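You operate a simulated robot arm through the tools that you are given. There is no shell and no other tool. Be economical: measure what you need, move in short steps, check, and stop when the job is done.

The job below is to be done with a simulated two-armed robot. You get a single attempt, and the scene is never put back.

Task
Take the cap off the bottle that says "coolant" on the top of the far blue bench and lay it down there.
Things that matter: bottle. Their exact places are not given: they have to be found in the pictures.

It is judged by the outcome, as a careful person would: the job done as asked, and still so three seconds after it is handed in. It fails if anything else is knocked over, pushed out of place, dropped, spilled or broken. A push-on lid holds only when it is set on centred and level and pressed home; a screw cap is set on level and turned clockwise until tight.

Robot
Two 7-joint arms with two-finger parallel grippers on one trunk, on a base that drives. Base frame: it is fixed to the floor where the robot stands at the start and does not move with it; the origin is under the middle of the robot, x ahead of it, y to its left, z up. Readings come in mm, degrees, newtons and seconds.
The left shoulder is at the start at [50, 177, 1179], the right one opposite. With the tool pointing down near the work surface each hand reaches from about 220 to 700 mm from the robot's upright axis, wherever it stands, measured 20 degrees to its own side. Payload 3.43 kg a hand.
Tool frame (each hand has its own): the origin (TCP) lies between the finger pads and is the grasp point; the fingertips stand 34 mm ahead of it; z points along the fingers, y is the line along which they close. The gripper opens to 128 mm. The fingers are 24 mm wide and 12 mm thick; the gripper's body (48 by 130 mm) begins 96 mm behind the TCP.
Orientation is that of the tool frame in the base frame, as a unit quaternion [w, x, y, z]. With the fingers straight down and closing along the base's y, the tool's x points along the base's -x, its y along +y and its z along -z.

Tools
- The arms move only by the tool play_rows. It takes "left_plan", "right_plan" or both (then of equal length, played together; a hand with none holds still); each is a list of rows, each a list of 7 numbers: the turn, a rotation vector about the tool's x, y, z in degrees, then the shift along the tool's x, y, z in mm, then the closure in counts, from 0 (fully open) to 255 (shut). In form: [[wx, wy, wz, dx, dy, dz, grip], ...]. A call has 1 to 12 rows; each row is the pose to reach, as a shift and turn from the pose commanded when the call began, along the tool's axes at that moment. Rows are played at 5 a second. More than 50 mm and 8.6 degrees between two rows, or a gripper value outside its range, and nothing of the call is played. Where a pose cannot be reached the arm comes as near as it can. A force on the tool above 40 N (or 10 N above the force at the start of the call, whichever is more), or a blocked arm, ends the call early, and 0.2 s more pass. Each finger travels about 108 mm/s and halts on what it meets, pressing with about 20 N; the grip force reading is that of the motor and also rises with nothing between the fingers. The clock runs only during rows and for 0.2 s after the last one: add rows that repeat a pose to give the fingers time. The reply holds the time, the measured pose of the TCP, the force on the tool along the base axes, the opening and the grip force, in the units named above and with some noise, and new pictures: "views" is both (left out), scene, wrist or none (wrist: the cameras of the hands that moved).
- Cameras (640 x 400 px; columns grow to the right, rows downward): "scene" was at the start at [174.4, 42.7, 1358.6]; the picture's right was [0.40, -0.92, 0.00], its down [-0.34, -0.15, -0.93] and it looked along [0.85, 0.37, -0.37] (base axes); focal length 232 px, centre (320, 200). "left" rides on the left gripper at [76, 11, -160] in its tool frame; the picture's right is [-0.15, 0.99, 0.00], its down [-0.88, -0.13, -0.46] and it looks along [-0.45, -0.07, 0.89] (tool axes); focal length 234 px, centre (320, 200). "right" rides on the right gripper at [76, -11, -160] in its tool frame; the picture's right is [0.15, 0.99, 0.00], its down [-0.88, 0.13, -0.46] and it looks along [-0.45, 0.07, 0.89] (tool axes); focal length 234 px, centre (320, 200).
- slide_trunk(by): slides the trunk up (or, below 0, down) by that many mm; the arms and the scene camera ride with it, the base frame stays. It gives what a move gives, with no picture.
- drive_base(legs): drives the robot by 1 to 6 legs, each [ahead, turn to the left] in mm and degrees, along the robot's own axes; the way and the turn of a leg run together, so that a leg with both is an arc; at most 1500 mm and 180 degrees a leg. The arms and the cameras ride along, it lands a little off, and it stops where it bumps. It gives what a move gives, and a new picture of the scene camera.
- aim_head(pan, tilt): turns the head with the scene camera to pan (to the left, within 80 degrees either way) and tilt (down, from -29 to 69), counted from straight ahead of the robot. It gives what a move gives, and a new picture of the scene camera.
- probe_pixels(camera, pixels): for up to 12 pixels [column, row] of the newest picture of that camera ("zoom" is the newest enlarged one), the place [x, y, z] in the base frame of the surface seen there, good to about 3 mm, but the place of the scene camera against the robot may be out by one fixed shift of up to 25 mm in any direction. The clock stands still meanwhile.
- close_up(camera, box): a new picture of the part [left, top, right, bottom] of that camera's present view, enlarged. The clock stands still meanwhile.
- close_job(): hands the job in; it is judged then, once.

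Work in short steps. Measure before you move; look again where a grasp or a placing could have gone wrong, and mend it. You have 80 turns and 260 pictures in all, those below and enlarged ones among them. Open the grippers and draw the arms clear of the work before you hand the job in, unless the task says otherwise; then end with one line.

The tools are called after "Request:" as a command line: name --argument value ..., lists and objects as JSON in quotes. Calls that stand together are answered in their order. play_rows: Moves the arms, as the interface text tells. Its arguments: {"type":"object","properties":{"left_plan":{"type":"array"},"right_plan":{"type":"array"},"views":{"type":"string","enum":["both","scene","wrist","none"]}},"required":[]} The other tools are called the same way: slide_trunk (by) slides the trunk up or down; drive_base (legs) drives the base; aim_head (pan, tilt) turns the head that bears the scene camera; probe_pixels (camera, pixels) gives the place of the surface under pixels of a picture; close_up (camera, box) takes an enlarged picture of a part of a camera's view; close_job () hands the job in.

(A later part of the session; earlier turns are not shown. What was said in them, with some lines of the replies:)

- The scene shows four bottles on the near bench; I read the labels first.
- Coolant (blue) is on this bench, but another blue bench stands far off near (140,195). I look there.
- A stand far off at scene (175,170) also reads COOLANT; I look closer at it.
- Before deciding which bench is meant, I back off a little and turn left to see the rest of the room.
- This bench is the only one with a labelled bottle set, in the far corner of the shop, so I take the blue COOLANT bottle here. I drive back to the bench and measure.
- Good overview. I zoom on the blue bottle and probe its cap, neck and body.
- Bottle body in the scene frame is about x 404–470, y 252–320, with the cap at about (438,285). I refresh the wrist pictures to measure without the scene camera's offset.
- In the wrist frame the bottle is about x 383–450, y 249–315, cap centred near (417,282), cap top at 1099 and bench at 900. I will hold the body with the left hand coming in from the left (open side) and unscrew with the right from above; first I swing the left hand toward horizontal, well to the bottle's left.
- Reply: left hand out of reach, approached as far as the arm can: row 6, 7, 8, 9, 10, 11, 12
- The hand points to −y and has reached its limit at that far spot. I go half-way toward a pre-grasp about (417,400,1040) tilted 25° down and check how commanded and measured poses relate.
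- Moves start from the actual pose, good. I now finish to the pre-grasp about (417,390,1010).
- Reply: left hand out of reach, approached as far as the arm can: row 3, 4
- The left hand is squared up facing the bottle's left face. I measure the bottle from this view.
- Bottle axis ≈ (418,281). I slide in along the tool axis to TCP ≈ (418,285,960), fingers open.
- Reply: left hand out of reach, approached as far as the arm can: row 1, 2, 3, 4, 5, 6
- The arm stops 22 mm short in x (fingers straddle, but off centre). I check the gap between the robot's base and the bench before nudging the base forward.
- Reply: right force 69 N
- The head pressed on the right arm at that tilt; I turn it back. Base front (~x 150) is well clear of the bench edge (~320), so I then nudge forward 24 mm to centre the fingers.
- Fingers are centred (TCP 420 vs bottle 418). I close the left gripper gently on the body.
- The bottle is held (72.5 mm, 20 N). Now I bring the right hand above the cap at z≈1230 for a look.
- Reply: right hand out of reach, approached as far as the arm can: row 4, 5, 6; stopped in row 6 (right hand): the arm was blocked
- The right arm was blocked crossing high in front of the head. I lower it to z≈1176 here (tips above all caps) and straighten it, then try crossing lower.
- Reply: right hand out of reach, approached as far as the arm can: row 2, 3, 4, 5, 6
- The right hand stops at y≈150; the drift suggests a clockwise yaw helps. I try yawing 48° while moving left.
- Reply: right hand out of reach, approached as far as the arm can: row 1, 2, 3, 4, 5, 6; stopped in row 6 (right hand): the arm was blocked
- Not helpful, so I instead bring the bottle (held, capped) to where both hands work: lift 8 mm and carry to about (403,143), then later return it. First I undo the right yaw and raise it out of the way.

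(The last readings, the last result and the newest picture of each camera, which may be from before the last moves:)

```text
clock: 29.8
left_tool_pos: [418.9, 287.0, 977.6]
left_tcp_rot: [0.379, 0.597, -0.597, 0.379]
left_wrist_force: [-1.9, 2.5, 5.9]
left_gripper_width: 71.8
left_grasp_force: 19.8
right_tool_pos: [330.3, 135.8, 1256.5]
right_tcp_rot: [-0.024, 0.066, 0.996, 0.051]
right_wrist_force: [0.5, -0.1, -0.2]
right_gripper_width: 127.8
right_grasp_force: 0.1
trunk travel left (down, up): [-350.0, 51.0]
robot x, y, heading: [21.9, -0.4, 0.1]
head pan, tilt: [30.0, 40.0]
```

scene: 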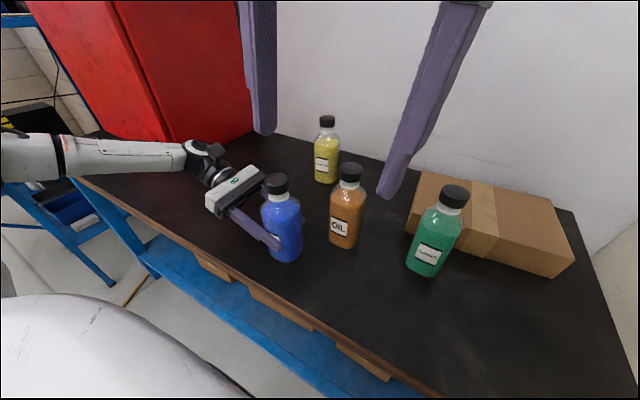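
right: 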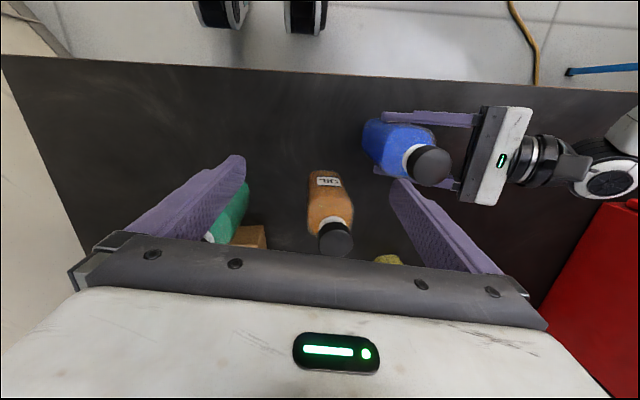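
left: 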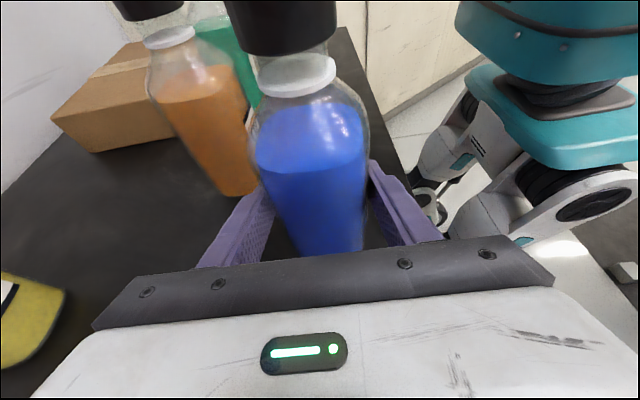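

Clear. Now the left hand lifts the bottle and carries it right by 140 mm while the right straightens and moves aside.

Request:
play_rows --left_plan '[[0, 0, 0, 3.6, 0, -1.7, 255], [0, 0, 0, 7.2, 0, -3.4, 255], [0, 0, 0, 17, 3, 18, 255], [0, 0, 0, 27, 6, 39, 255], [0, 0, 0, 37, 9, 60, 255], [0, 0, 0, 47, 12, 81, 255], [0, 0, 0, 57, 15, 102, 255], [0, 0, 0, 66.9, 15, 123, 255], [0, 0, 0, 66.9, 15, 123, 255]]' --right_plan '[[1.9, -0.9, -2.5, -5, -38, -4, 0], [3.8, -1.8, -5, -10, -76, -8, 0], [5.8, -2.7, -7.5, -15, -113, -12, 0], [5.8, -2.7, -7.5, -15, -113, -12, 0], [5.8, -2.7, -7.5, -15, -113, -12, 0], [5.8, -2.7, -7.5, -15, -113, -12, 0], [5.8, -2.7, -7.5, -15, -113, -12, 0], [5.8, -2.7, -7.5, -15, -113, -12, 0], [5.8, -2.7, -7.5, -15, -113, -12, 0]]' --views "both"

```text
clock: 30.4
left_tool_pos: [420.1, 289.2, 980.9]
left_tcp_rot: [0.378, 0.599, -0.597, 0.376]
left_wrist_force: [0.2, 0.3, -6.1]
left_gripper_width: 71.7
left_grasp_force: 19.8
right_tool_pos: [337.3, 64.7, 1250.7]
right_tcp_rot: [-0.01, 0.038, 0.999, 0.018]
right_wrist_force: [10.4, 11.2, -10.2]
right_gripper_width: 128.0
right_grasp_force: 0.1
trunk travel left (down, up): [-350.0, 51.0]
robot x, y, heading: [25.7, 0.4, -0.0]
head pan, tilt: [30.0, 40.0]
stopped in row 3 (right hand): the force on the tool passed its limit (the readings are from after the stop); the commanded pose is now the measured one
```

scene: 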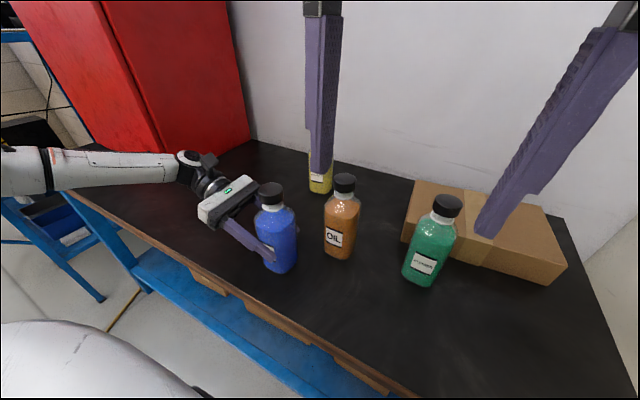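
right: 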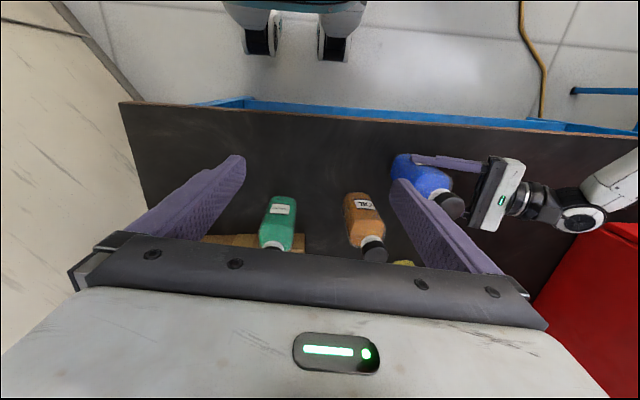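
left: 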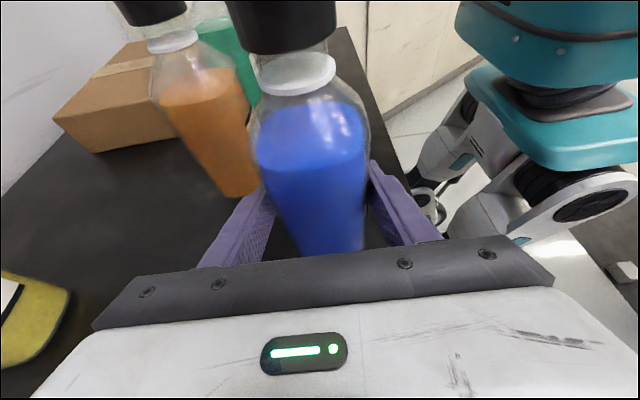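

The right hand brushed the head. I move it forward away from the head first, then sideways, with the left holding still.

Request:
play_rows --right_plan '[[0, 0, 0, -30, 0, 15, 0], [0, 0, 0, -60, 0, 30, 0], [0, 0, 0, -70, -40, 40, 0], [0, 0, 0, -70, -80, 40, 0], [0, 0, 0, -70, -110, 40, 0], [0, 0, 0, -70, -110, 40, 0]]' --views "none"

```text
clock: 31.8
left_tool_pos: [419.2, 288.8, 983.0]
left_tcp_rot: [0.379, 0.598, -0.597, 0.378]
left_wrist_force: [-0.4, -0.1, -7.0]
left_gripper_width: 71.9
left_grasp_force: 20.3
right_tool_pos: [398.0, -48.0, 1206.8]
right_tcp_rot: [-0.012, 0.034, 0.999, 0.019]
right_wrist_force: [0.0, -0.1, 0.8]
right_gripper_width: 128.0
right_grasp_force: 0.1
trunk travel left (down, up): [-350.0, 51.0]
robot x, y, heading: [23.9, -6.1, -0.1]
head pan, tilt: [30.0, 40.0]
```

Right is clear with zero force; the bottle hangs ~5 mm up (7 N). Now I carry it 140 mm right.

Request:
play_rows --left_plan '[[0, 0, 0, 9, 5, 18, 255], [0, 0, 0, 18, 10, 36, 255], [0, 0, 0, 27, 15, 54, 255], [0, 0, 0, 36, 15, 72, 255], [0, 0, 0, 45, 15, 90, 255], [0, 0, 0, 54, 15, 108, 255], [0, 0, 0, 61.5, 15, 125.7, 255], [0, 0, 0, 61.5, 15, 125.7, 255]]' --views "both"

```text
clock: 33.6
left_tool_pos: [401.0, 150.5, 988.6]
left_tcp_rot: [0.377, 0.599, -0.598, 0.376]
left_wrist_force: [0.8, -0.4, -5.9]
left_gripper_width: 71.7
left_grasp_force: 20.0
left hand out of reach, approached as far as the arm can: row 7, 8
right_tool_pos: [397.3, -48.1, 1207.6]
right_tcp_rot: [-0.011, 0.033, 0.999, 0.018]
right_wrist_force: [-0.5, 0.4, 0.9]
right_gripper_width: 127.8
right_grasp_force: 0.0
trunk travel left (down, up): [-350.0, 51.0]
robot x, y, heading: [20.5, -2.0, 0.1]
head pan, tilt: [30.0, 40.0]
```

scene: 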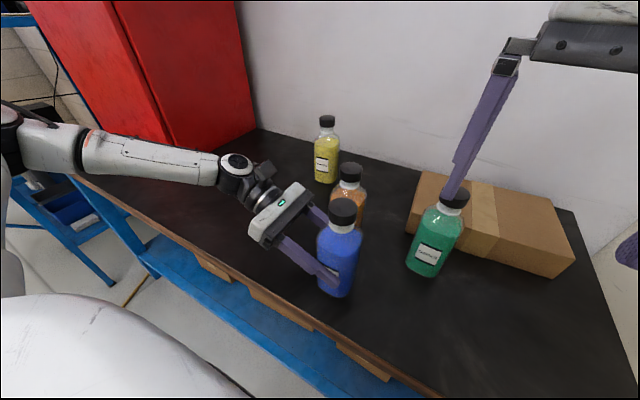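
left: 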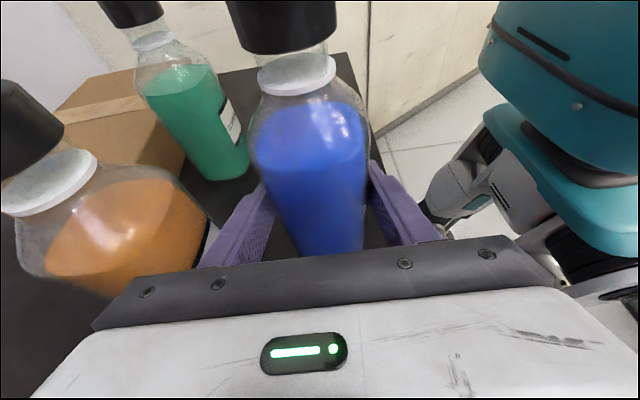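

Now I set the bottle down by ~11 mm at its new spot, in small steps.

Request:
play_rows --left_plan '[[0, 0, 0, -4, 0, 1.9, 255], [0, 0, 0, -7.5, 0, 3.5, 255], [0, 0, 0, -9.5, 0, 4.5, 255], [0, 0, 0, -10.5, 0, 4.9, 255], [0, 0, 0, -10.5, 0, 4.9, 255]]' --views "scene"

```text
clock: 34.8
left_tool_pos: [395.6, 154.4, 981.9]
left_tcp_rot: [0.376, 0.599, -0.598, 0.377]
left_wrist_force: [-0.5, -0.9, -6.8]
left_gripper_width: 71.4
left_grasp_force: 19.7
left hand out of reach, approached as far as the arm can: row 2, 3, 4, 5
right_tool_pos: [397.6, -48.9, 1206.5]
right_tcp_rot: [-0.01, 0.034, 0.999, 0.019]
right_wrist_force: [0.3, -0.6, -0.2]
right_gripper_width: 128.0
right_grasp_force: 0.0
trunk travel left (down, up): [-350.0, 51.0]
robot x, y, heading: [20.6, 1.7, 0.2]
head pan, tilt: [30.0, 40.0]
```

scene: 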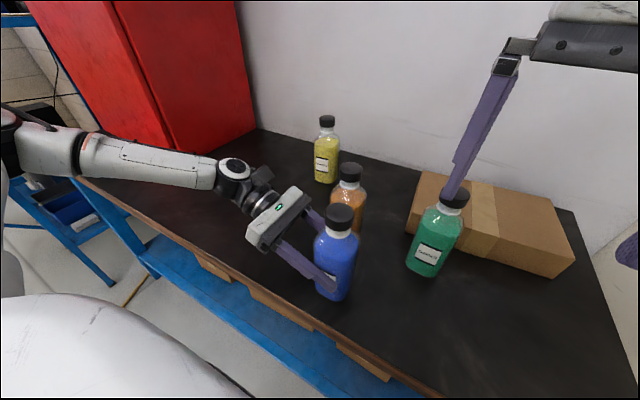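

Left arm is at a limit; I lower the last 5 mm with the trunk.

Request:
slide_trunk --by -4.5

```text
clock: 35.4
left_tool_pos: [395.1, 152.8, 977.8]
left_tcp_rot: [0.376, 0.599, -0.598, 0.376]
left_wrist_force: [0.3, 1.3, -4.0]
left_gripper_width: 71.6
left_grasp_force: 20.2
right_tool_pos: [396.0, -48.8, 1202.1]
right_tcp_rot: [-0.012, 0.034, 0.999, 0.019]
right_wrist_force: [-0.8, 0.3, -0.5]
right_gripper_width: 128.0
right_grasp_force: 0.1
trunk travel left (down, up): [-346.0, 56.0]
robot x, y, heading: [15.0, 1.2, 0.1]
head pan, tilt: [30.0, 40.0]
```

Request:
slide_trunk --by -1

```text
clock: 35.9
left_tool_pos: [394.4, 153.7, 977.1]
left_tcp_rot: [0.376, 0.599, -0.598, 0.378]
left_wrist_force: [-0.2, 2.3, 3.6]
left_gripper_width: 71.7
left_grasp_force: 20.0
right_tool_pos: [396.2, -47.9, 1201.6]
right_tcp_rot: [-0.01, 0.034, 0.999, 0.018]
right_wrist_force: [-0.4, 0.5, 0.5]
right_gripper_width: 127.9
right_grasp_force: 0.0
trunk travel left (down, up): [-344.0, 57.0]
robot x, y, heading: [25.4, 0.2, -0.1]
head pan, tilt: [30.0, 40.0]
```

The bottle stands on the bench, centre ≈ (393,147). Now the right hand moves over it at z≈1200, fingers narrowed.

Request:
play_rows --right_plan '[[0.5, -0.3, -1, 3, 39, 1.4, 60], [1, -0.6, -2, 6, 78, 2.8, 115], [1.5, -0.8, -3, 10, 117, 4.2, 115], [2.1, -1.1, -3.9, 13, 156, 5.6, 115], [2.1, -1.1, -3.9, 16, 192, 7, 115], [2.1, -1.1, -3.9, 16, 192, 7, 115]]' --views "both"

```text
clock: 37.3
left_tool_pos: [395.8, 153.8, 977.5]
left_tcp_rot: [0.376, 0.599, -0.597, 0.378]
left_wrist_force: [-0.7, 2.1, 8.0]
left_gripper_width: 71.5
left_grasp_force: 19.9
right_tool_pos: [404.2, 134.9, 1205.9]
right_tcp_rot: [-0.004, 0.014, 1.0, 0.008]
right_wrist_force: [0.0, 0.4, -0.1]
right_gripper_width: 70.2
right_grasp_force: 0.1
trunk travel left (down, up): [-344.0, 57.0]
robot x, y, heading: [25.2, 1.4, 0.3]
head pan, tilt: [30.0, 40.0]
```

scene: 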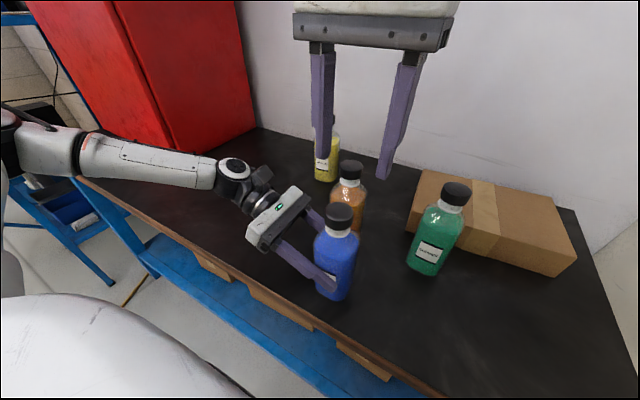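
right: 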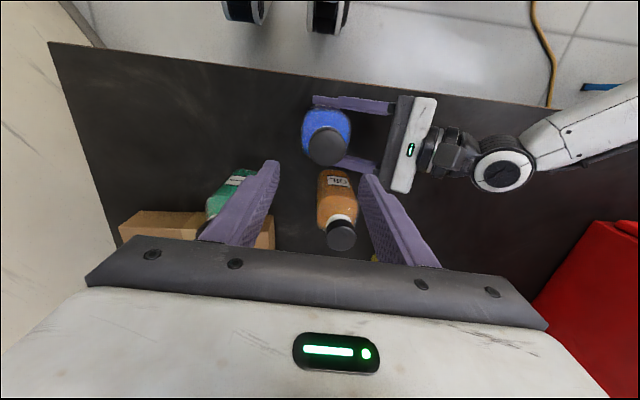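

I probe the cap from the right camera.

Request:
close_up --camera "right" --box '[280, 90, 380, 190]'

Request:
probe_pixels --camera "right" --pixels '[[310, 146], [326, 129], [343, 146], [326, 146], [326, 158], [318, 133], [338, 133], [341, 235], [340, 222]]'

```text
4.00 times, centred on (330, 140) of right
```

zoom: 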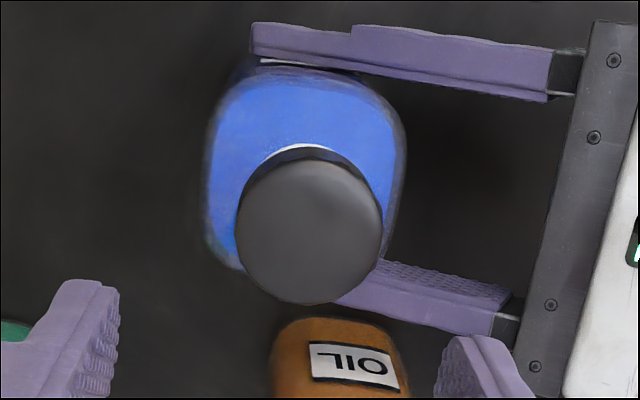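

```text
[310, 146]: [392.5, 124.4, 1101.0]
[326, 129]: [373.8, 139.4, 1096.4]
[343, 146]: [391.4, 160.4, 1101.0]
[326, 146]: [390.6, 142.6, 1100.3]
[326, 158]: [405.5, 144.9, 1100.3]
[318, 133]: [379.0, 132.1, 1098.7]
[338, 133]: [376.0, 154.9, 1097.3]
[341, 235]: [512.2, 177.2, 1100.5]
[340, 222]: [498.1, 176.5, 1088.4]
```

Cap centre ≈ (393,144), top 1101, radius ≈ 20. I straighten and centre above it at z≈1145, then yaw clockwise 44° to gain unscrewing travel.

Request:
play_rows --right_plan '[[0.5, -0.3, -0.8, 6, 4, 20, 115], [0.9, -0.5, -1.6, 11.3, 7.7, 40, 115], [0.9, -0.5, -1.6, 11.3, 7.7, 60, 115], [0.9, -0.5, -1.6, 11.3, 7.7, 60, 115]]' --views "none"

Request:
play_rows --right_plan '[[0, 0, 8, 0, 0, 0, 115], [0, 0, 16, 0, 0, 0, 115], [0, 0, 24, 0, 0, 0, 115], [0, 0, 32, 0, 0, 0, 115], [0, 0, 40, 0, 0, 0, 115], [0, 0, 44, 0, 0, 0, 115], [0, 0, 44, 0, 0, 0, 115]]' --views "both"

```text
clock: 38.3
left_tool_pos: [395.5, 152.7, 977.6]
left_tcp_rot: [0.377, 0.598, -0.598, 0.378]
left_wrist_force: [-0.3, 4.8, 9.2]
left_gripper_width: 71.9
left_grasp_force: 19.8
right_tool_pos: [379.7, 152.6, 1142.1]
right_tcp_rot: [0.003, -0.014, 1.0, -0.008]
right_wrist_force: [-0.4, -0.7, -0.4]
right_gripper_width: 70.4
right_grasp_force: 0.2
trunk travel left (down, up): [-344.0, 57.0]
robot x, y, heading: [24.5, 1.7, 0.2]
head pan, tilt: [30.0, 40.0]
```

```text
clock: 39.9
left_tool_pos: [395.1, 153.5, 977.3]
left_tcp_rot: [0.376, 0.599, -0.597, 0.378]
left_wrist_force: [1.2, 4.7, 10.1]
left_gripper_width: 71.6
left_grasp_force: 19.8
right_tool_pos: [382.3, 152.2, 1143.0]
right_tcp_rot: [0.006, 0.362, 0.932, -0.005]
right_wrist_force: [-0.6, -0.1, 0.2]
right_gripper_width: 70.0
right_grasp_force: 0.1
trunk travel left (down, up): [-344.0, 57.0]
robot x, y, heading: [22.9, -2.7, -0.1]
head pan, tilt: [30.0, 40.0]
```

scene: 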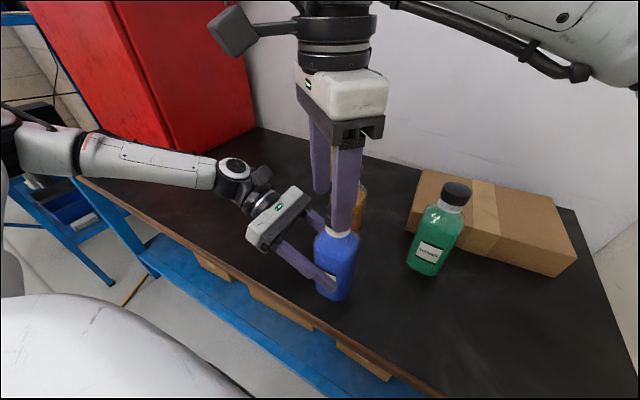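
right: 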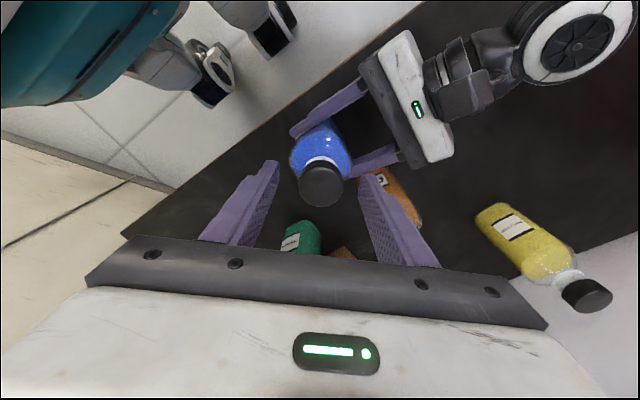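

TCP landed at (382,152), off the cap. I re-measure the cap from here.

Request:
close_up --camera "right" --box '[270, 130, 370, 230]'

Request:
probe_pixels --camera "right" --pixels '[[322, 187], [305, 187], [338, 187], [322, 175], [322, 198], [310, 195], [334, 195]]'

```text
4.00 times, centred on (320, 180) of right
```

zoom: 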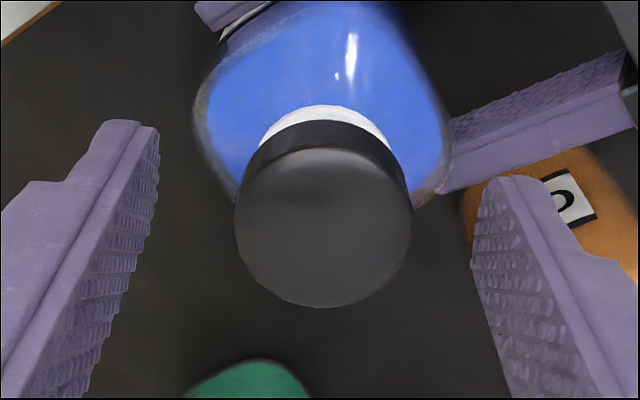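

```text
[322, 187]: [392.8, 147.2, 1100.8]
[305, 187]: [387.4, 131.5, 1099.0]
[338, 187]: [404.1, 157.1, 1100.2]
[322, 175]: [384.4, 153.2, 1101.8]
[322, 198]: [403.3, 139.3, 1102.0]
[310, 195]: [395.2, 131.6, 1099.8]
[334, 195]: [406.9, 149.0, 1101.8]
```

Cap centre re-measured ≈ (392.5,145.5). I shift there, hold, and read the settled pose.

Request:
play_rows --right_plan '[[0, 0, 0, -6, 0.8, 0, 115], [0, 0, 0, -12.1, 1.6, 0, 115], [0, 0, 0, -12.1, 1.6, 0, 115], [0, 0, 0, -12.1, 1.6, 0, 115]]' --views "none"

```text
clock: 40.9
left_tool_pos: [396.1, 153.3, 976.1]
left_tcp_rot: [0.376, 0.599, -0.598, 0.377]
left_wrist_force: [0.2, 4.4, 9.4]
left_gripper_width: 71.9
left_grasp_force: 20.0
right_tool_pos: [391.5, 144.9, 1143.4]
right_tcp_rot: [0.006, 0.362, 0.932, -0.005]
right_wrist_force: [0.4, -0.7, 0.3]
right_gripper_width: 70.5
right_grasp_force: 0.0
trunk travel left (down, up): [-344.0, 57.0]
robot x, y, heading: [20.9, 1.1, -0.1]
head pan, tilt: [30.0, 40.0]
```

Centred. I descend 33 mm (tips ≈ 1076) around the cap and look.

Request:
play_rows --right_plan '[[0, 0, 0, 0, 0.5, 12, 115], [0, 0, 0, 0, 0.5, 24, 115], [0, 0, 0, 0, 0.5, 33, 115], [0, 0, 0, 0, 0.5, 33, 115]]' --views "wrist"

Request:
close_up --camera "scene" --box '[290, 170, 390, 260]'

```text
clock: 41.9
left_tool_pos: [395.6, 152.7, 977.8]
left_tcp_rot: [0.376, 0.599, -0.598, 0.377]
left_wrist_force: [0.5, 3.8, 9.8]
left_gripper_width: 71.5
left_grasp_force: 20.5
right_tool_pos: [393.7, 145.5, 1109.8]
right_tcp_rot: [0.007, 0.362, 0.932, -0.006]
right_wrist_force: [-0.8, 0.8, -0.4]
right_gripper_width: 70.4
right_grasp_force: 0.0
trunk travel left (down, up): [-344.0, 57.0]
robot x, y, heading: [22.9, -1.5, 0.2]
head pan, tilt: [30.0, 40.0]
```

right: 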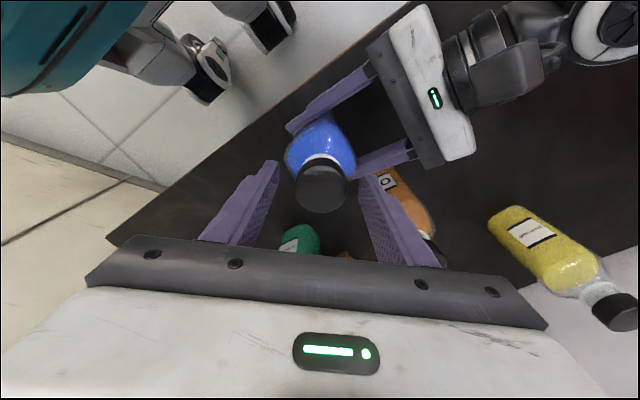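

```text
4.44 times, centred on (340, 215) of scene
```

zoom: 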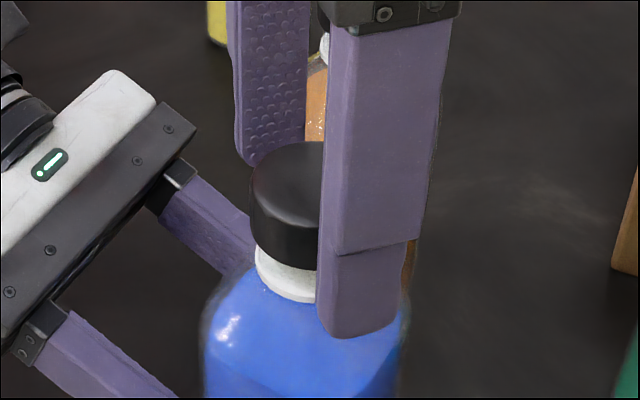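

The cap is between the pads. I close the right gripper on it.

Request:
play_rows --right_plan '[[0, 0, 0, 0, 0, 0, 140], [0, 0, 0, 0, 0, 0, 165], [0, 0, 0, 0, 0, 0, 180], [0, 0, 0, 0, 0, 0, 255], [0, 0, 0, 0, 0, 0, 255], [0, 0, 0, 0, 0, 0, 255]]' --views "scene"

```text
clock: 43.3
left_tool_pos: [394.4, 153.1, 977.1]
left_tcp_rot: [-0.377, -0.598, 0.599, -0.376]
left_wrist_force: [1.0, 2.8, 7.1]
left_gripper_width: 71.4
left_grasp_force: 19.7
right_tool_pos: [392.2, 144.6, 1110.1]
right_tcp_rot: [0.006, 0.363, 0.932, -0.005]
right_wrist_force: [-0.1, -0.1, 1.3]
right_gripper_width: 39.9
right_grasp_force: 20.3
trunk travel left (down, up): [-344.0, 57.0]
robot x, y, heading: [21.0, 3.7, 0.1]
head pan, tilt: [30.0, 40.0]
```

scene: 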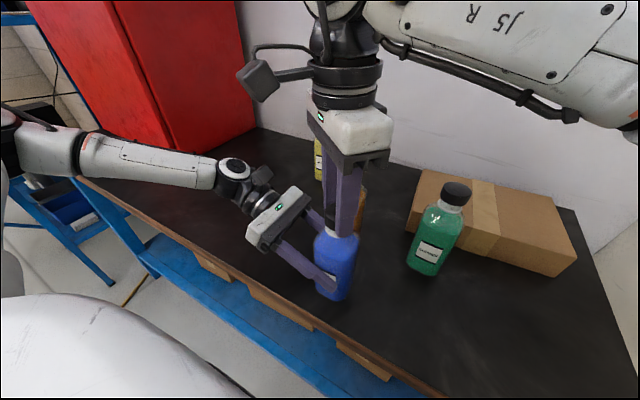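

Cap gripped (39.9 mm). I turn it counter-clockwise 88° with a tiny rise and watch the forces.

Request:
play_rows --right_plan '[[0, 0, -8, 0, 0, 0, 255], [0, 0, -16, 0, 0, 0, 255], [0, 0, -24, 0, 0, 0, 255], [0, 0, -32, 0, 0, -0.2, 255], [0, 0, -40, 0, 0, -0.3, 255], [0, 0, -48, 0, 0, -0.4, 255], [0, 0, -56, 0, 0, -0.5, 255], [0, 0, -64, 0, 0, -0.6, 255], [0, 0, -72, 0, 0, -0.7, 255], [0, 0, -80, 0, 0, -0.8, 255], [0, 0, -88, 0, 0, -0.8, 255], [0, 0, -88, 0, 0, -0.8, 255]]' --views "both"

```text
clock: 45.9
left_tool_pos: [395.5, 152.0, 976.4]
left_tcp_rot: [0.376, 0.599, -0.599, 0.377]
left_wrist_force: [-1.2, 4.5, 7.4]
left_gripper_width: 71.5
left_grasp_force: 20.2
right_tool_pos: [392.8, 144.7, 1111.2]
right_tcp_rot: [0.001, -0.388, 0.922, -0.008]
right_wrist_force: [1.8, -3.5, 0.2]
right_gripper_width: 40.0
right_grasp_force: 20.0
trunk travel left (down, up): [-344.0, 57.0]
robot x, y, heading: [28.0, -0.8, -0.2]
head pan, tilt: [30.0, 40.0]
```

scene: 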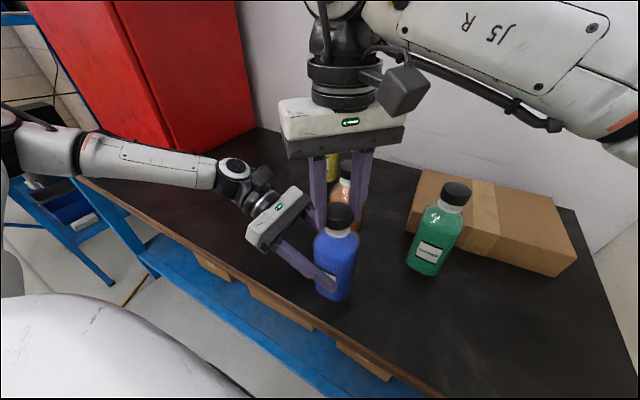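
right: 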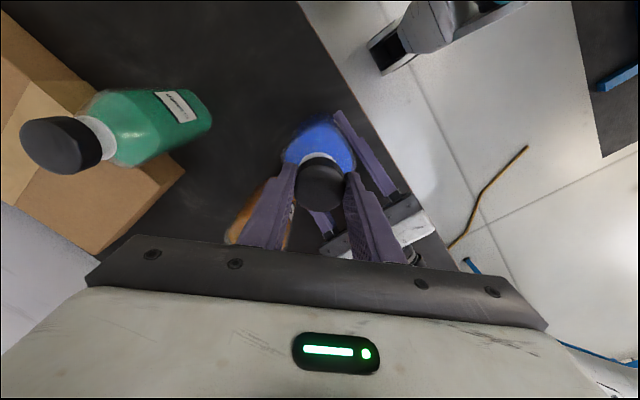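

It turned 88° freely with no reach complaint. I continue another 88°.

Request:
play_rows --right_plan '[[0, 0, -8, 0, 0, -0.1, 255], [0, 0, -16, 0, 0, -0.2, 255], [0, 0, -24, 0, 0, -0.3, 255], [0, 0, -32, 0, 0, -0.4, 255], [0, 0, -40, 0, 0, -0.5, 255], [0, 0, -48, 0, 0, -0.6, 255], [0, 0, -56, 0, 0, -0.7, 255], [0, 0, -64, 0, 0, -0.8, 255], [0, 0, -72, 0, 0, -0.9, 255], [0, 0, -80, 0, 0, -1, 255], [0, 0, -88, 0, 0, -1, 255], [0, 0, -88, 0, 0, -1, 255]]' --views "both"

Request:
close_up --camera "scene" --box '[290, 170, 390, 260]'

```text
clock: 48.0
left_tool_pos: [395.3, 153.6, 975.4]
left_tcp_rot: [0.375, 0.601, -0.597, 0.376]
left_wrist_force: [-1.1, -0.7, -4.1]
left_gripper_width: 71.5
left_grasp_force: 20.3
right_tool_pos: [237.8, 95.3, 1098.0]
right_tcp_rot: [0.001, 0.843, -0.538, 0.008]
right_wrist_force: [20.7, -6.1, -0.6]
right_gripper_width: 39.9
right_grasp_force: 19.5
right hand out of reach, approached as far as the arm can: row 5, 6, 7, 8, 9, 10
trunk travel left (down, up): [-344.0, 57.0]
robot x, y, heading: [21.0, 3.9, 0.3]
head pan, tilt: [30.0, 40.0]
stopped in row 10 (right hand): the force on the tool passed its limit (the readings are from after the stop); the commanded pose is now the measured one
```

scene: 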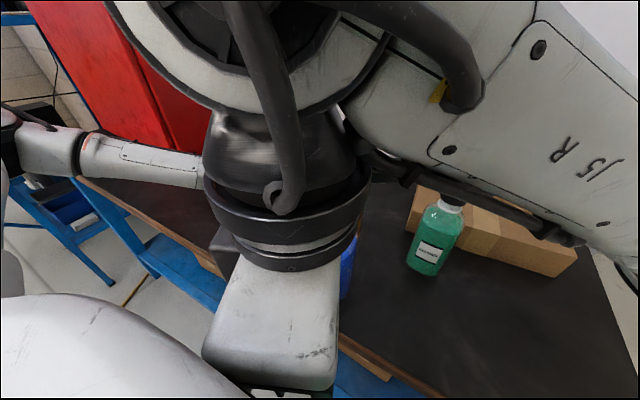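
right: 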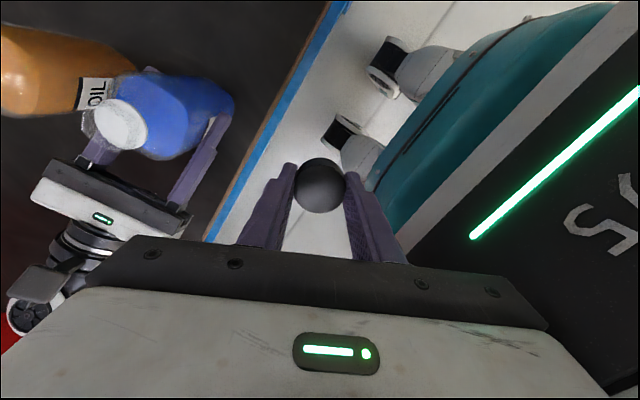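

```text
4.44 times, centred on (340, 215) of scene
```

zoom: 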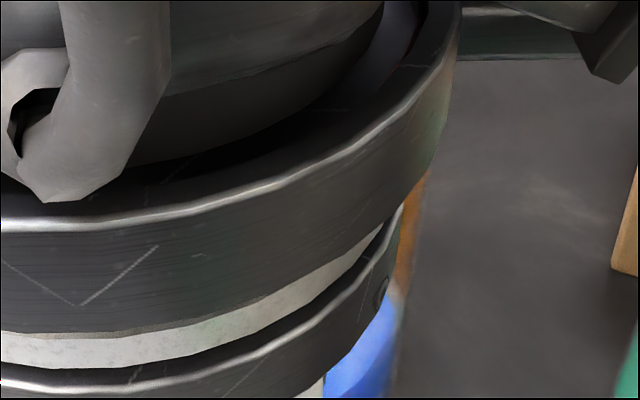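

The cap has come off in the right gripper (white open neck visible, bottle still held upright), but the arm swung back against the robot's chest. I move it out forward-right over the empty bench, away from the bottle, unwinding the yaw.

Request:
play_rows --right_plan '[[0, 0, 0, 15, 1.7, -10, 255], [0, 0, 0, 31.4, 3.5, -20, 255], [0, 0, 0, 62.8, 7.1, -40, 255], [0, 0, 8, 80, -7, -40, 255], [0, 0, 16, 97.8, -20.7, -40, 255], [0, 0, 24, 113, -36, -40, 255], [0, 0, 32, 128.3, -50.7, -40, 255], [0, 0, 40, 138, -71, -40, 255], [0, 0, 48, 147.2, -91.5, -40, 255], [0, 0, 56, 147.2, -91.5, -40, 255], [0, 0, 64, 147.2, -91.5, -40, 255], [0, 0, 64, 147.2, -91.5, -40, 255]]' --views "both"

```text
clock: 50.5
left_tool_pos: [396.0, 153.2, 976.2]
left_tcp_rot: [0.376, 0.599, -0.598, 0.376]
left_wrist_force: [-0.5, -0.4, -6.0]
left_gripper_width: 72.0
left_grasp_force: 20.0
right_tool_pos: [380.2, 2.4, 1140.8]
right_tcp_rot: [0.004, -0.431, 0.902, -0.007]
right_wrist_force: [-0.7, 0.1, 0.0]
right_gripper_width: 40.1
right_grasp_force: 20.1
right hand out of reach, approached as far as the arm can: row 3
trunk travel left (down, up): [-344.0, 57.0]
robot x, y, heading: [21.2, 2.1, -0.0]
head pan, tilt: [30.0, 40.0]
```

scene: 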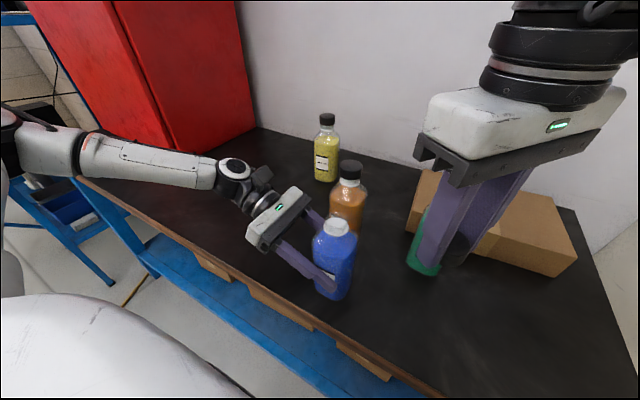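
right: 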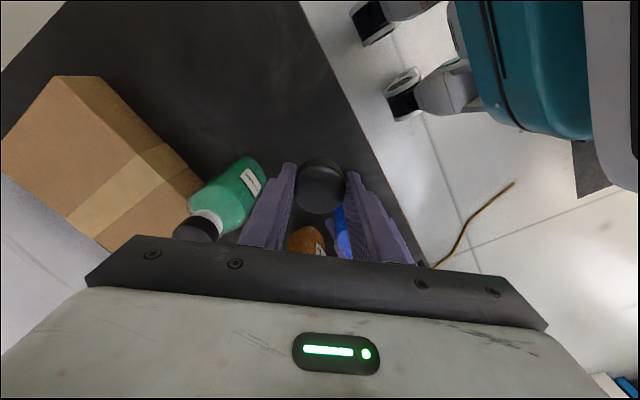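

The cap is held at (380,2) over free bench, the bottle's open neck visible. I lower it straight down toward (368,2), stopping about 6 mm above the bench.

Request:
play_rows --right_plan '[[0, 0, 0, 2, 2, 35, 255], [0, 0, 0, 4, 4, 70, 255], [0, 0, 0, 6, 7, 105, 255], [0, 0, 0, 7.5, 9.3, 140, 255], [0, 0, 0, 7.5, 9.3, 170, 255], [0, 0, 0, 7.5, 9.3, 190, 255], [0, 0, 0, 7.5, 9.3, 198, 255], [0, 0, 0, 7.5, 9.3, 198, 255]]' --views "both"

Request:
close_up --camera "scene" --box '[380, 250, 540, 390]'

```text
clock: 52.4
left_tool_pos: [395.1, 153.9, 975.4]
left_tcp_rot: [0.376, 0.6, -0.598, 0.377]
left_wrist_force: [0.2, -1.5, -5.7]
left_gripper_width: 71.7
left_grasp_force: 19.7
right_tool_pos: [371.2, 0.9, 941.7]
right_tcp_rot: [0.005, -0.432, 0.902, -0.007]
right_wrist_force: [0.1, -0.5, 0.1]
right_gripper_width: 40.1
right_grasp_force: 20.4
trunk travel left (down, up): [-344.0, 57.0]
robot x, y, heading: [28.2, -4.2, 0.2]
head pan, tilt: [30.0, 40.0]
```

scene: 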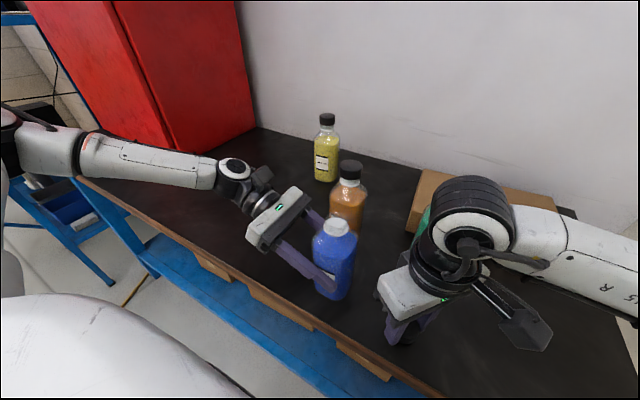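
right: 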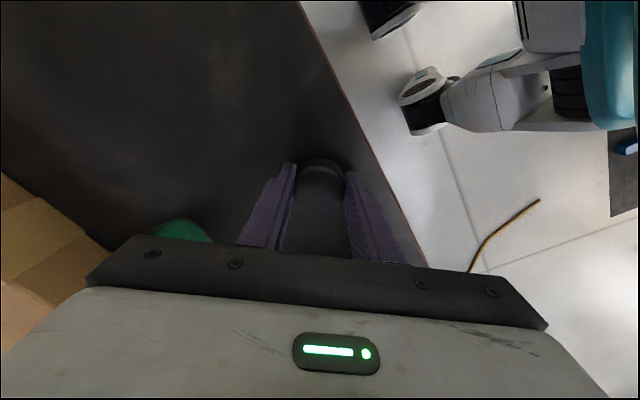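

```text
2.86 times, centred on (460, 320) of scene
```

zoom: 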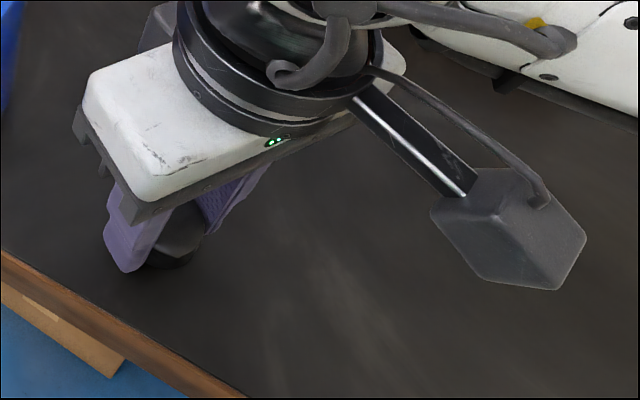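

About 7 mm to go by tips; I lower 1 mm at a time and watch the force.

Request:
play_rows --right_plan '[[0, 0, 0, 0, 0, 1, 255], [0, 0, 0, 0, 0, 2, 255], [0, 0, 0, 0, 0, 3, 255], [0, 0, 0, 0, 0, 4, 255], [0, 0, 0, 0, 0, 5, 255], [0, 0, 0, 0, 0, 5, 255]]' --views "none"

```text
clock: 53.8
left_tool_pos: [396.5, 153.4, 976.4]
left_tcp_rot: [0.376, 0.599, -0.598, 0.376]
left_wrist_force: [0.3, 0.4, -5.3]
left_gripper_width: 71.6
left_grasp_force: 20.1
right_tool_pos: [371.3, 1.5, 938.2]
right_tcp_rot: [0.004, -0.433, 0.902, -0.007]
right_wrist_force: [0.3, -0.1, -0.3]
right_gripper_width: 39.7
right_grasp_force: 19.7
trunk travel left (down, up): [-344.0, 57.0]
robot x, y, heading: [22.8, 2.4, 0.6]
head pan, tilt: [30.0, 40.0]
```

Request:
play_rows --right_plan '[[0, 0, 0, 0, 0, 0.7, 255], [0, 0, 0, 0, 0, 1.4, 255], [0, 0, 0, 0, 0, 2.1, 255], [0, 0, 0, 0, 0, 2.1, 255]]' --views "none"

Request:
close_up --camera "right" --box '[260, 140, 400, 240]'

```text
clock: 54.8
left_tool_pos: [395.2, 153.3, 975.9]
left_tcp_rot: [0.377, 0.599, -0.598, 0.376]
left_wrist_force: [0.0, -0.8, -5.9]
left_gripper_width: 71.5
left_grasp_force: 19.9
right_tool_pos: [371.2, 2.0, 935.5]
right_tcp_rot: [0.004, -0.432, 0.902, -0.007]
right_wrist_force: [0.1, -0.2, 1.3]
right_gripper_width: 39.9
right_grasp_force: 20.1
trunk travel left (down, up): [-344.0, 57.0]
robot x, y, heading: [21.4, -0.2, 0.1]
head pan, tilt: [30.0, 40.0]
```

```text
4.00 times, centred on (330, 190) of right
```

zoom: 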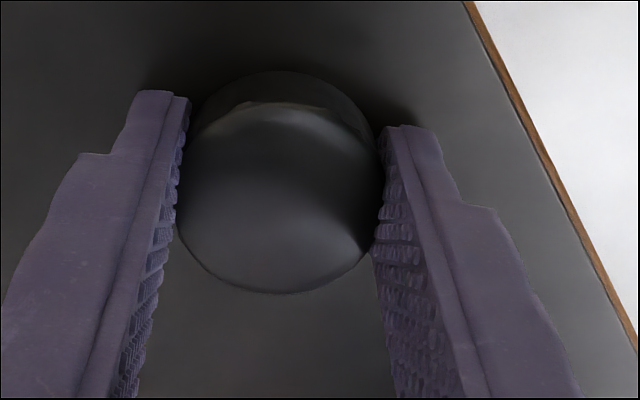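

Request:
probe_pixels --camera "zoom" --pixels '[[280, 180], [280, 240], [280, 350], [280, 40]]'

Request:
play_rows --right_plan '[[0, 0, 0, 0, 0, 0.7, 255], [0, 0, 0, 0, 0, 1.2, 255], [0, 0, 0, 0, 0, 1.2, 255]]' --views "none"

```text
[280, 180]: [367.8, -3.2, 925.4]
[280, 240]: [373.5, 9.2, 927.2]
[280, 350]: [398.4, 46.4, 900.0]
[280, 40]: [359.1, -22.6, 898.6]
```

```text
clock: 55.5
left_tool_pos: [396.0, 151.6, 976.8]
left_tcp_rot: [0.377, 0.599, -0.598, 0.377]
left_wrist_force: [-0.2, -0.8, -5.6]
left_gripper_width: 71.6
left_grasp_force: 19.7
right_tool_pos: [369.5, 0.9, 935.6]
right_tcp_rot: [0.005, -0.432, 0.902, -0.006]
right_wrist_force: [0.9, -0.7, 7.8]
right_gripper_width: 40.1
right_grasp_force: 20.0
trunk travel left (down, up): [-344.0, 57.0]
robot x, y, heading: [23.4, -3.6, 0.2]
head pan, tilt: [30.0, 40.0]
```

Contact (7.8 N up). I open the right gripper gently and then rise straight up.

Request:
play_rows --right_plan '[[0, 0, 0, 0, 0, 0, 160], [0, 0, 0, 0, 0, 0, 130], [0, 0, 0, 0, 0, 0, 110], [0, 0, 0, 0, 0, 0, 110], [0, 0, 0, 0, 0, -20, 110], [0, 0, 0, 0, 0, -55, 110], [0, 0, 0, 0, 0, -95, 110], [0, 0, 0, 0, 0, -140, 110], [0, 0, 0, 0, 0, -185, 110], [0, 0, 0, 0, 0, -215, 110]]' --views "both"

```text
clock: 57.8
left_tool_pos: [396.2, 152.4, 975.7]
left_tcp_rot: [0.376, 0.599, -0.598, 0.376]
left_wrist_force: [-1.0, -0.2, -6.3]
left_gripper_width: 71.8
left_grasp_force: 20.5
right_tool_pos: [367.5, 2.5, 1150.4]
right_tcp_rot: [0.004, -0.433, 0.902, -0.007]
right_wrist_force: [0.6, -0.2, -0.7]
right_gripper_width: 72.6
right_grasp_force: 0.1
trunk travel left (down, up): [-344.0, 57.0]
robot x, y, heading: [19.9, 1.3, 0.3]
head pan, tilt: [30.0, 40.0]
```

scene: 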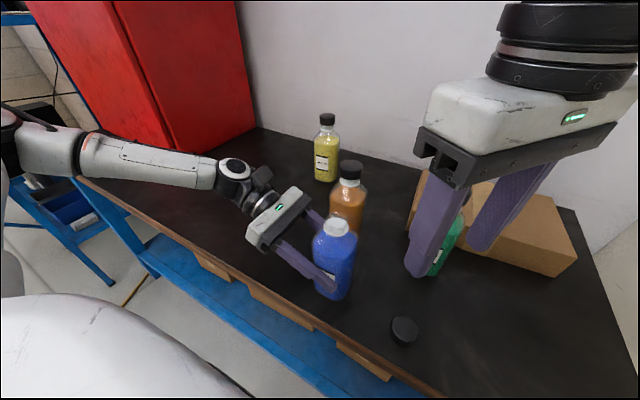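
right: 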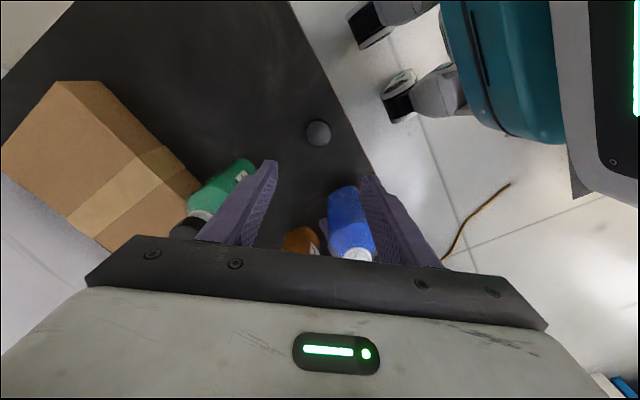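

The cap lies on the bench. The left hand still carries ~6 N, so the bottle is probably hanging a hair above the bench; I lower the trunk by 1 mm and check.

Request:
slide_trunk --by -1

Request:
close_up --camera "scene" --box '[270, 200, 440, 360]'

```text
clock: 58.3
left_tool_pos: [397.1, 153.0, 975.7]
left_tcp_rot: [0.375, 0.599, -0.598, 0.377]
left_wrist_force: [-0.4, 1.1, 0.1]
left_gripper_width: 71.4
left_grasp_force: 19.9
right_tool_pos: [368.2, 2.4, 1148.6]
right_tcp_rot: [0.004, -0.432, 0.902, -0.007]
right_wrist_force: [-0.4, 0.5, -0.5]
right_gripper_width: 72.8
right_grasp_force: 0.2
trunk travel left (down, up): [-344.0, 58.0]
robot x, y, heading: [23.0, 0.9, -0.1]
head pan, tilt: [30.0, 40.0]
```

```text
2.50 times, centred on (355, 280) of scene
```

zoom: 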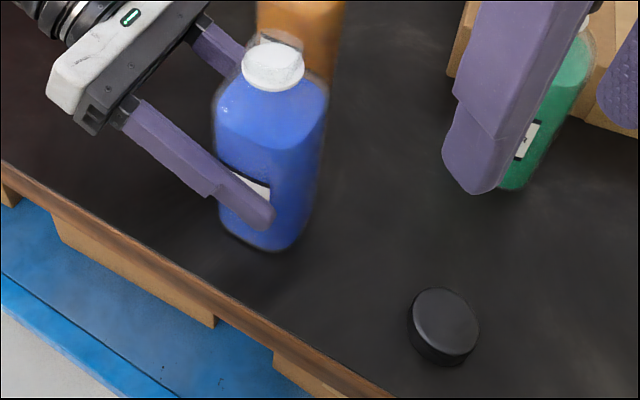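

The bottle is now resting on the bench (0 N). I open the left gripper only to ~96 mm (oil bottle is near) and check it stands.

Request:
play_rows --left_plan '[[0, 0, 0, 0, 0, 0, 108], [0, 0, 0, 0, 0, 0, 100], [0, 0, 0, 0, 0, 0, 85], [0, 0, 0, 0, 0, 0, 66], [0, 0, 0, 0, 0, 0, 66]]' --views "both"

```text
clock: 59.5
left_tool_pos: [395.0, 152.4, 974.9]
left_tcp_rot: [0.376, 0.599, -0.598, 0.377]
left_wrist_force: [0.9, 0.8, -0.1]
left_gripper_width: 94.9
left_grasp_force: 0.1
right_tool_pos: [368.3, 2.0, 1148.7]
right_tcp_rot: [0.004, -0.432, 0.902, -0.007]
right_wrist_force: [-0.1, 0.1, -0.2]
right_gripper_width: 73.0
right_grasp_force: 0.0
trunk travel left (down, up): [-344.0, 58.0]
robot x, y, heading: [23.9, -0.1, -0.2]
head pan, tilt: [30.0, 40.0]
```

scene: 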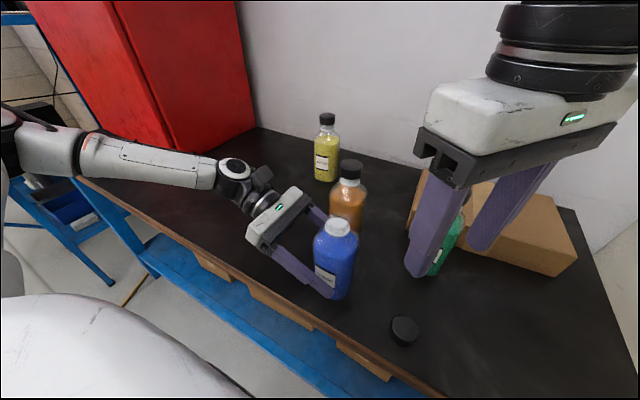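
left: 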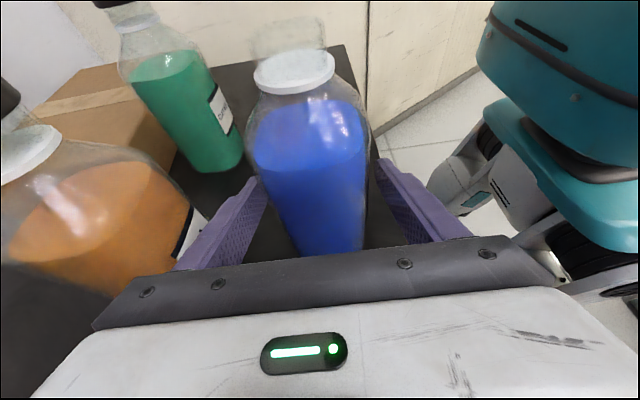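

It stands open and upright. I back the left hand straight out along its axis.

Request:
play_rows --left_plan '[[0, 0, 0, 0, 0, -12, 66], [0, 0, 0, 0, 0, -30, 66], [0, 0, 0, 0, 0, -50, 66], [0, 0, 0, 0, 0, -72, 66], [0, 0, 0, 0, 0, -95, 66], [0, 0, 0, 0, 0, -120, 66], [0, 0, 0, 10, 0, -150, 66], [0, 0, 0, 20, 0, -185, 66]]' --views "both"

```text
clock: 61.3
left_tool_pos: [395.2, 310.5, 1074.0]
left_tcp_rot: [0.376, 0.6, -0.598, 0.376]
left_wrist_force: [0.1, 0.4, -0.3]
left_gripper_width: 94.8
left_grasp_force: 0.1
right_tool_pos: [367.8, 2.1, 1149.1]
right_tcp_rot: [0.004, -0.432, 0.902, -0.007]
right_wrist_force: [-0.1, 0.0, -0.1]
right_gripper_width: 72.6
right_grasp_force: 0.1
trunk travel left (down, up): [-344.0, 58.0]
robot x, y, heading: [27.0, -1.4, 0.2]
head pan, tilt: [30.0, 40.0]
```

scene: 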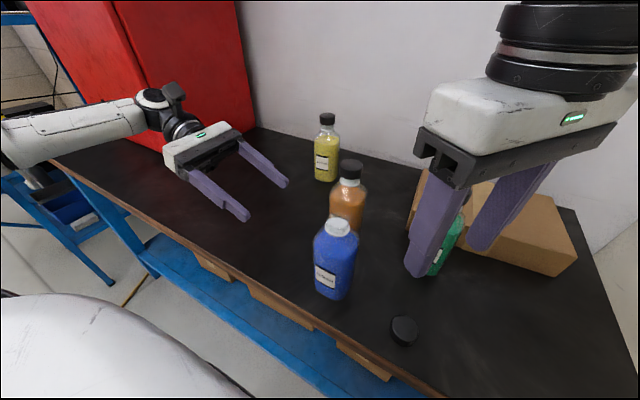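
left: 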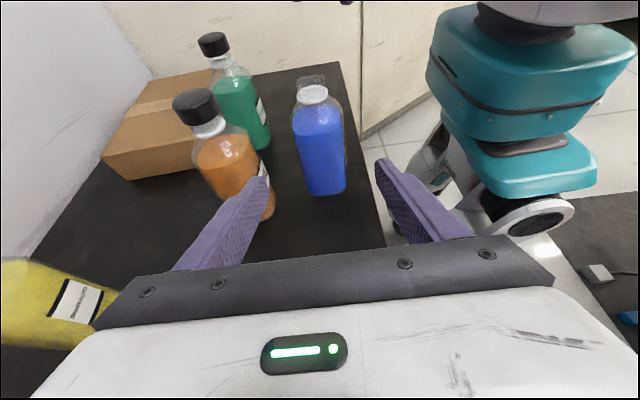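

All bottles stand and the cap lies on the bench. I raise both hands and open them fully.

Request:
play_rows --left_plan '[[0, 0, 0, 15, 0, -10, 40], [0, 0, 0, 30, 0, -20, 0], [0, 0, 0, 45, 0, -30, 0], [0, 0, 0, 45, 0, -30, 0]]' --right_plan '[[0, 0, 0, 0, 0, -20, 110], [0, 0, 0, 0, 0, -40, 60], [0, 0, 0, 0, 0, -50, 0], [0, 0, 0, 0, 0, -50, 0]]' --views "scene"

Request:
close_up --camera "scene" --box '[280, 100, 480, 360]'

```text
clock: 62.3
left_tool_pos: [394.8, 317.7, 1126.8]
left_tcp_rot: [0.375, 0.6, -0.597, 0.377]
left_wrist_force: [-0.2, -0.3, 0.5]
left_gripper_width: 127.9
left_grasp_force: 0.0
right_tool_pos: [368.4, 2.8, 1199.9]
right_tcp_rot: [0.004, -0.432, 0.902, -0.007]
right_wrist_force: [0.8, -0.6, -0.2]
right_gripper_width: 128.1
right_grasp_force: 0.1
trunk travel left (down, up): [-344.0, 58.0]
robot x, y, heading: [24.4, -0.8, 0.1]
head pan, tilt: [30.0, 40.0]
```

scene: 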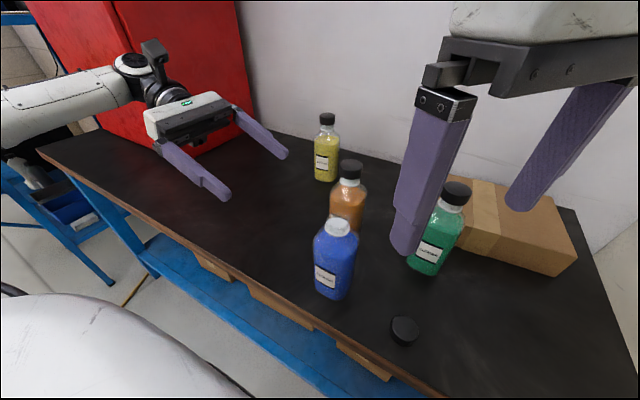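

```text
1.54 times, centred on (380, 230) of scene
```

zoom: 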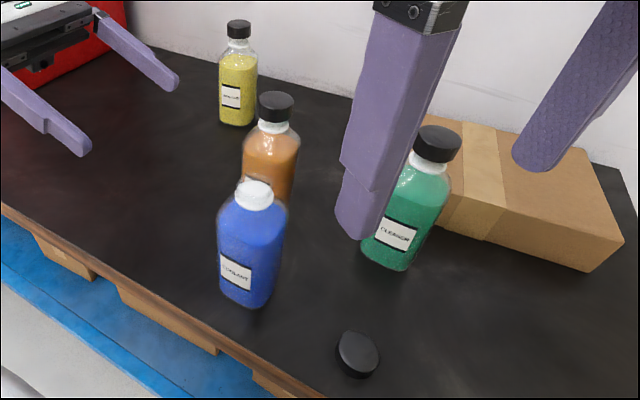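

The coolant bottle stands open, its cap lies on the bench, the others are in place, and both hands are open and clear, so I hand the job in.

Request:
close_job

```text
The job is handed in.
```

I took the cap off the "coolant" bottle and laid it on the bench top. The bottle stands open and upright about 140 mm to the right of where it started, because the right hand couldn't reach the original spot. I took "the far blue bench" to be the one the robot was standing at; another bottle in a stand marked "coolant" sits on a bench about 8 m away, and I left that alone.
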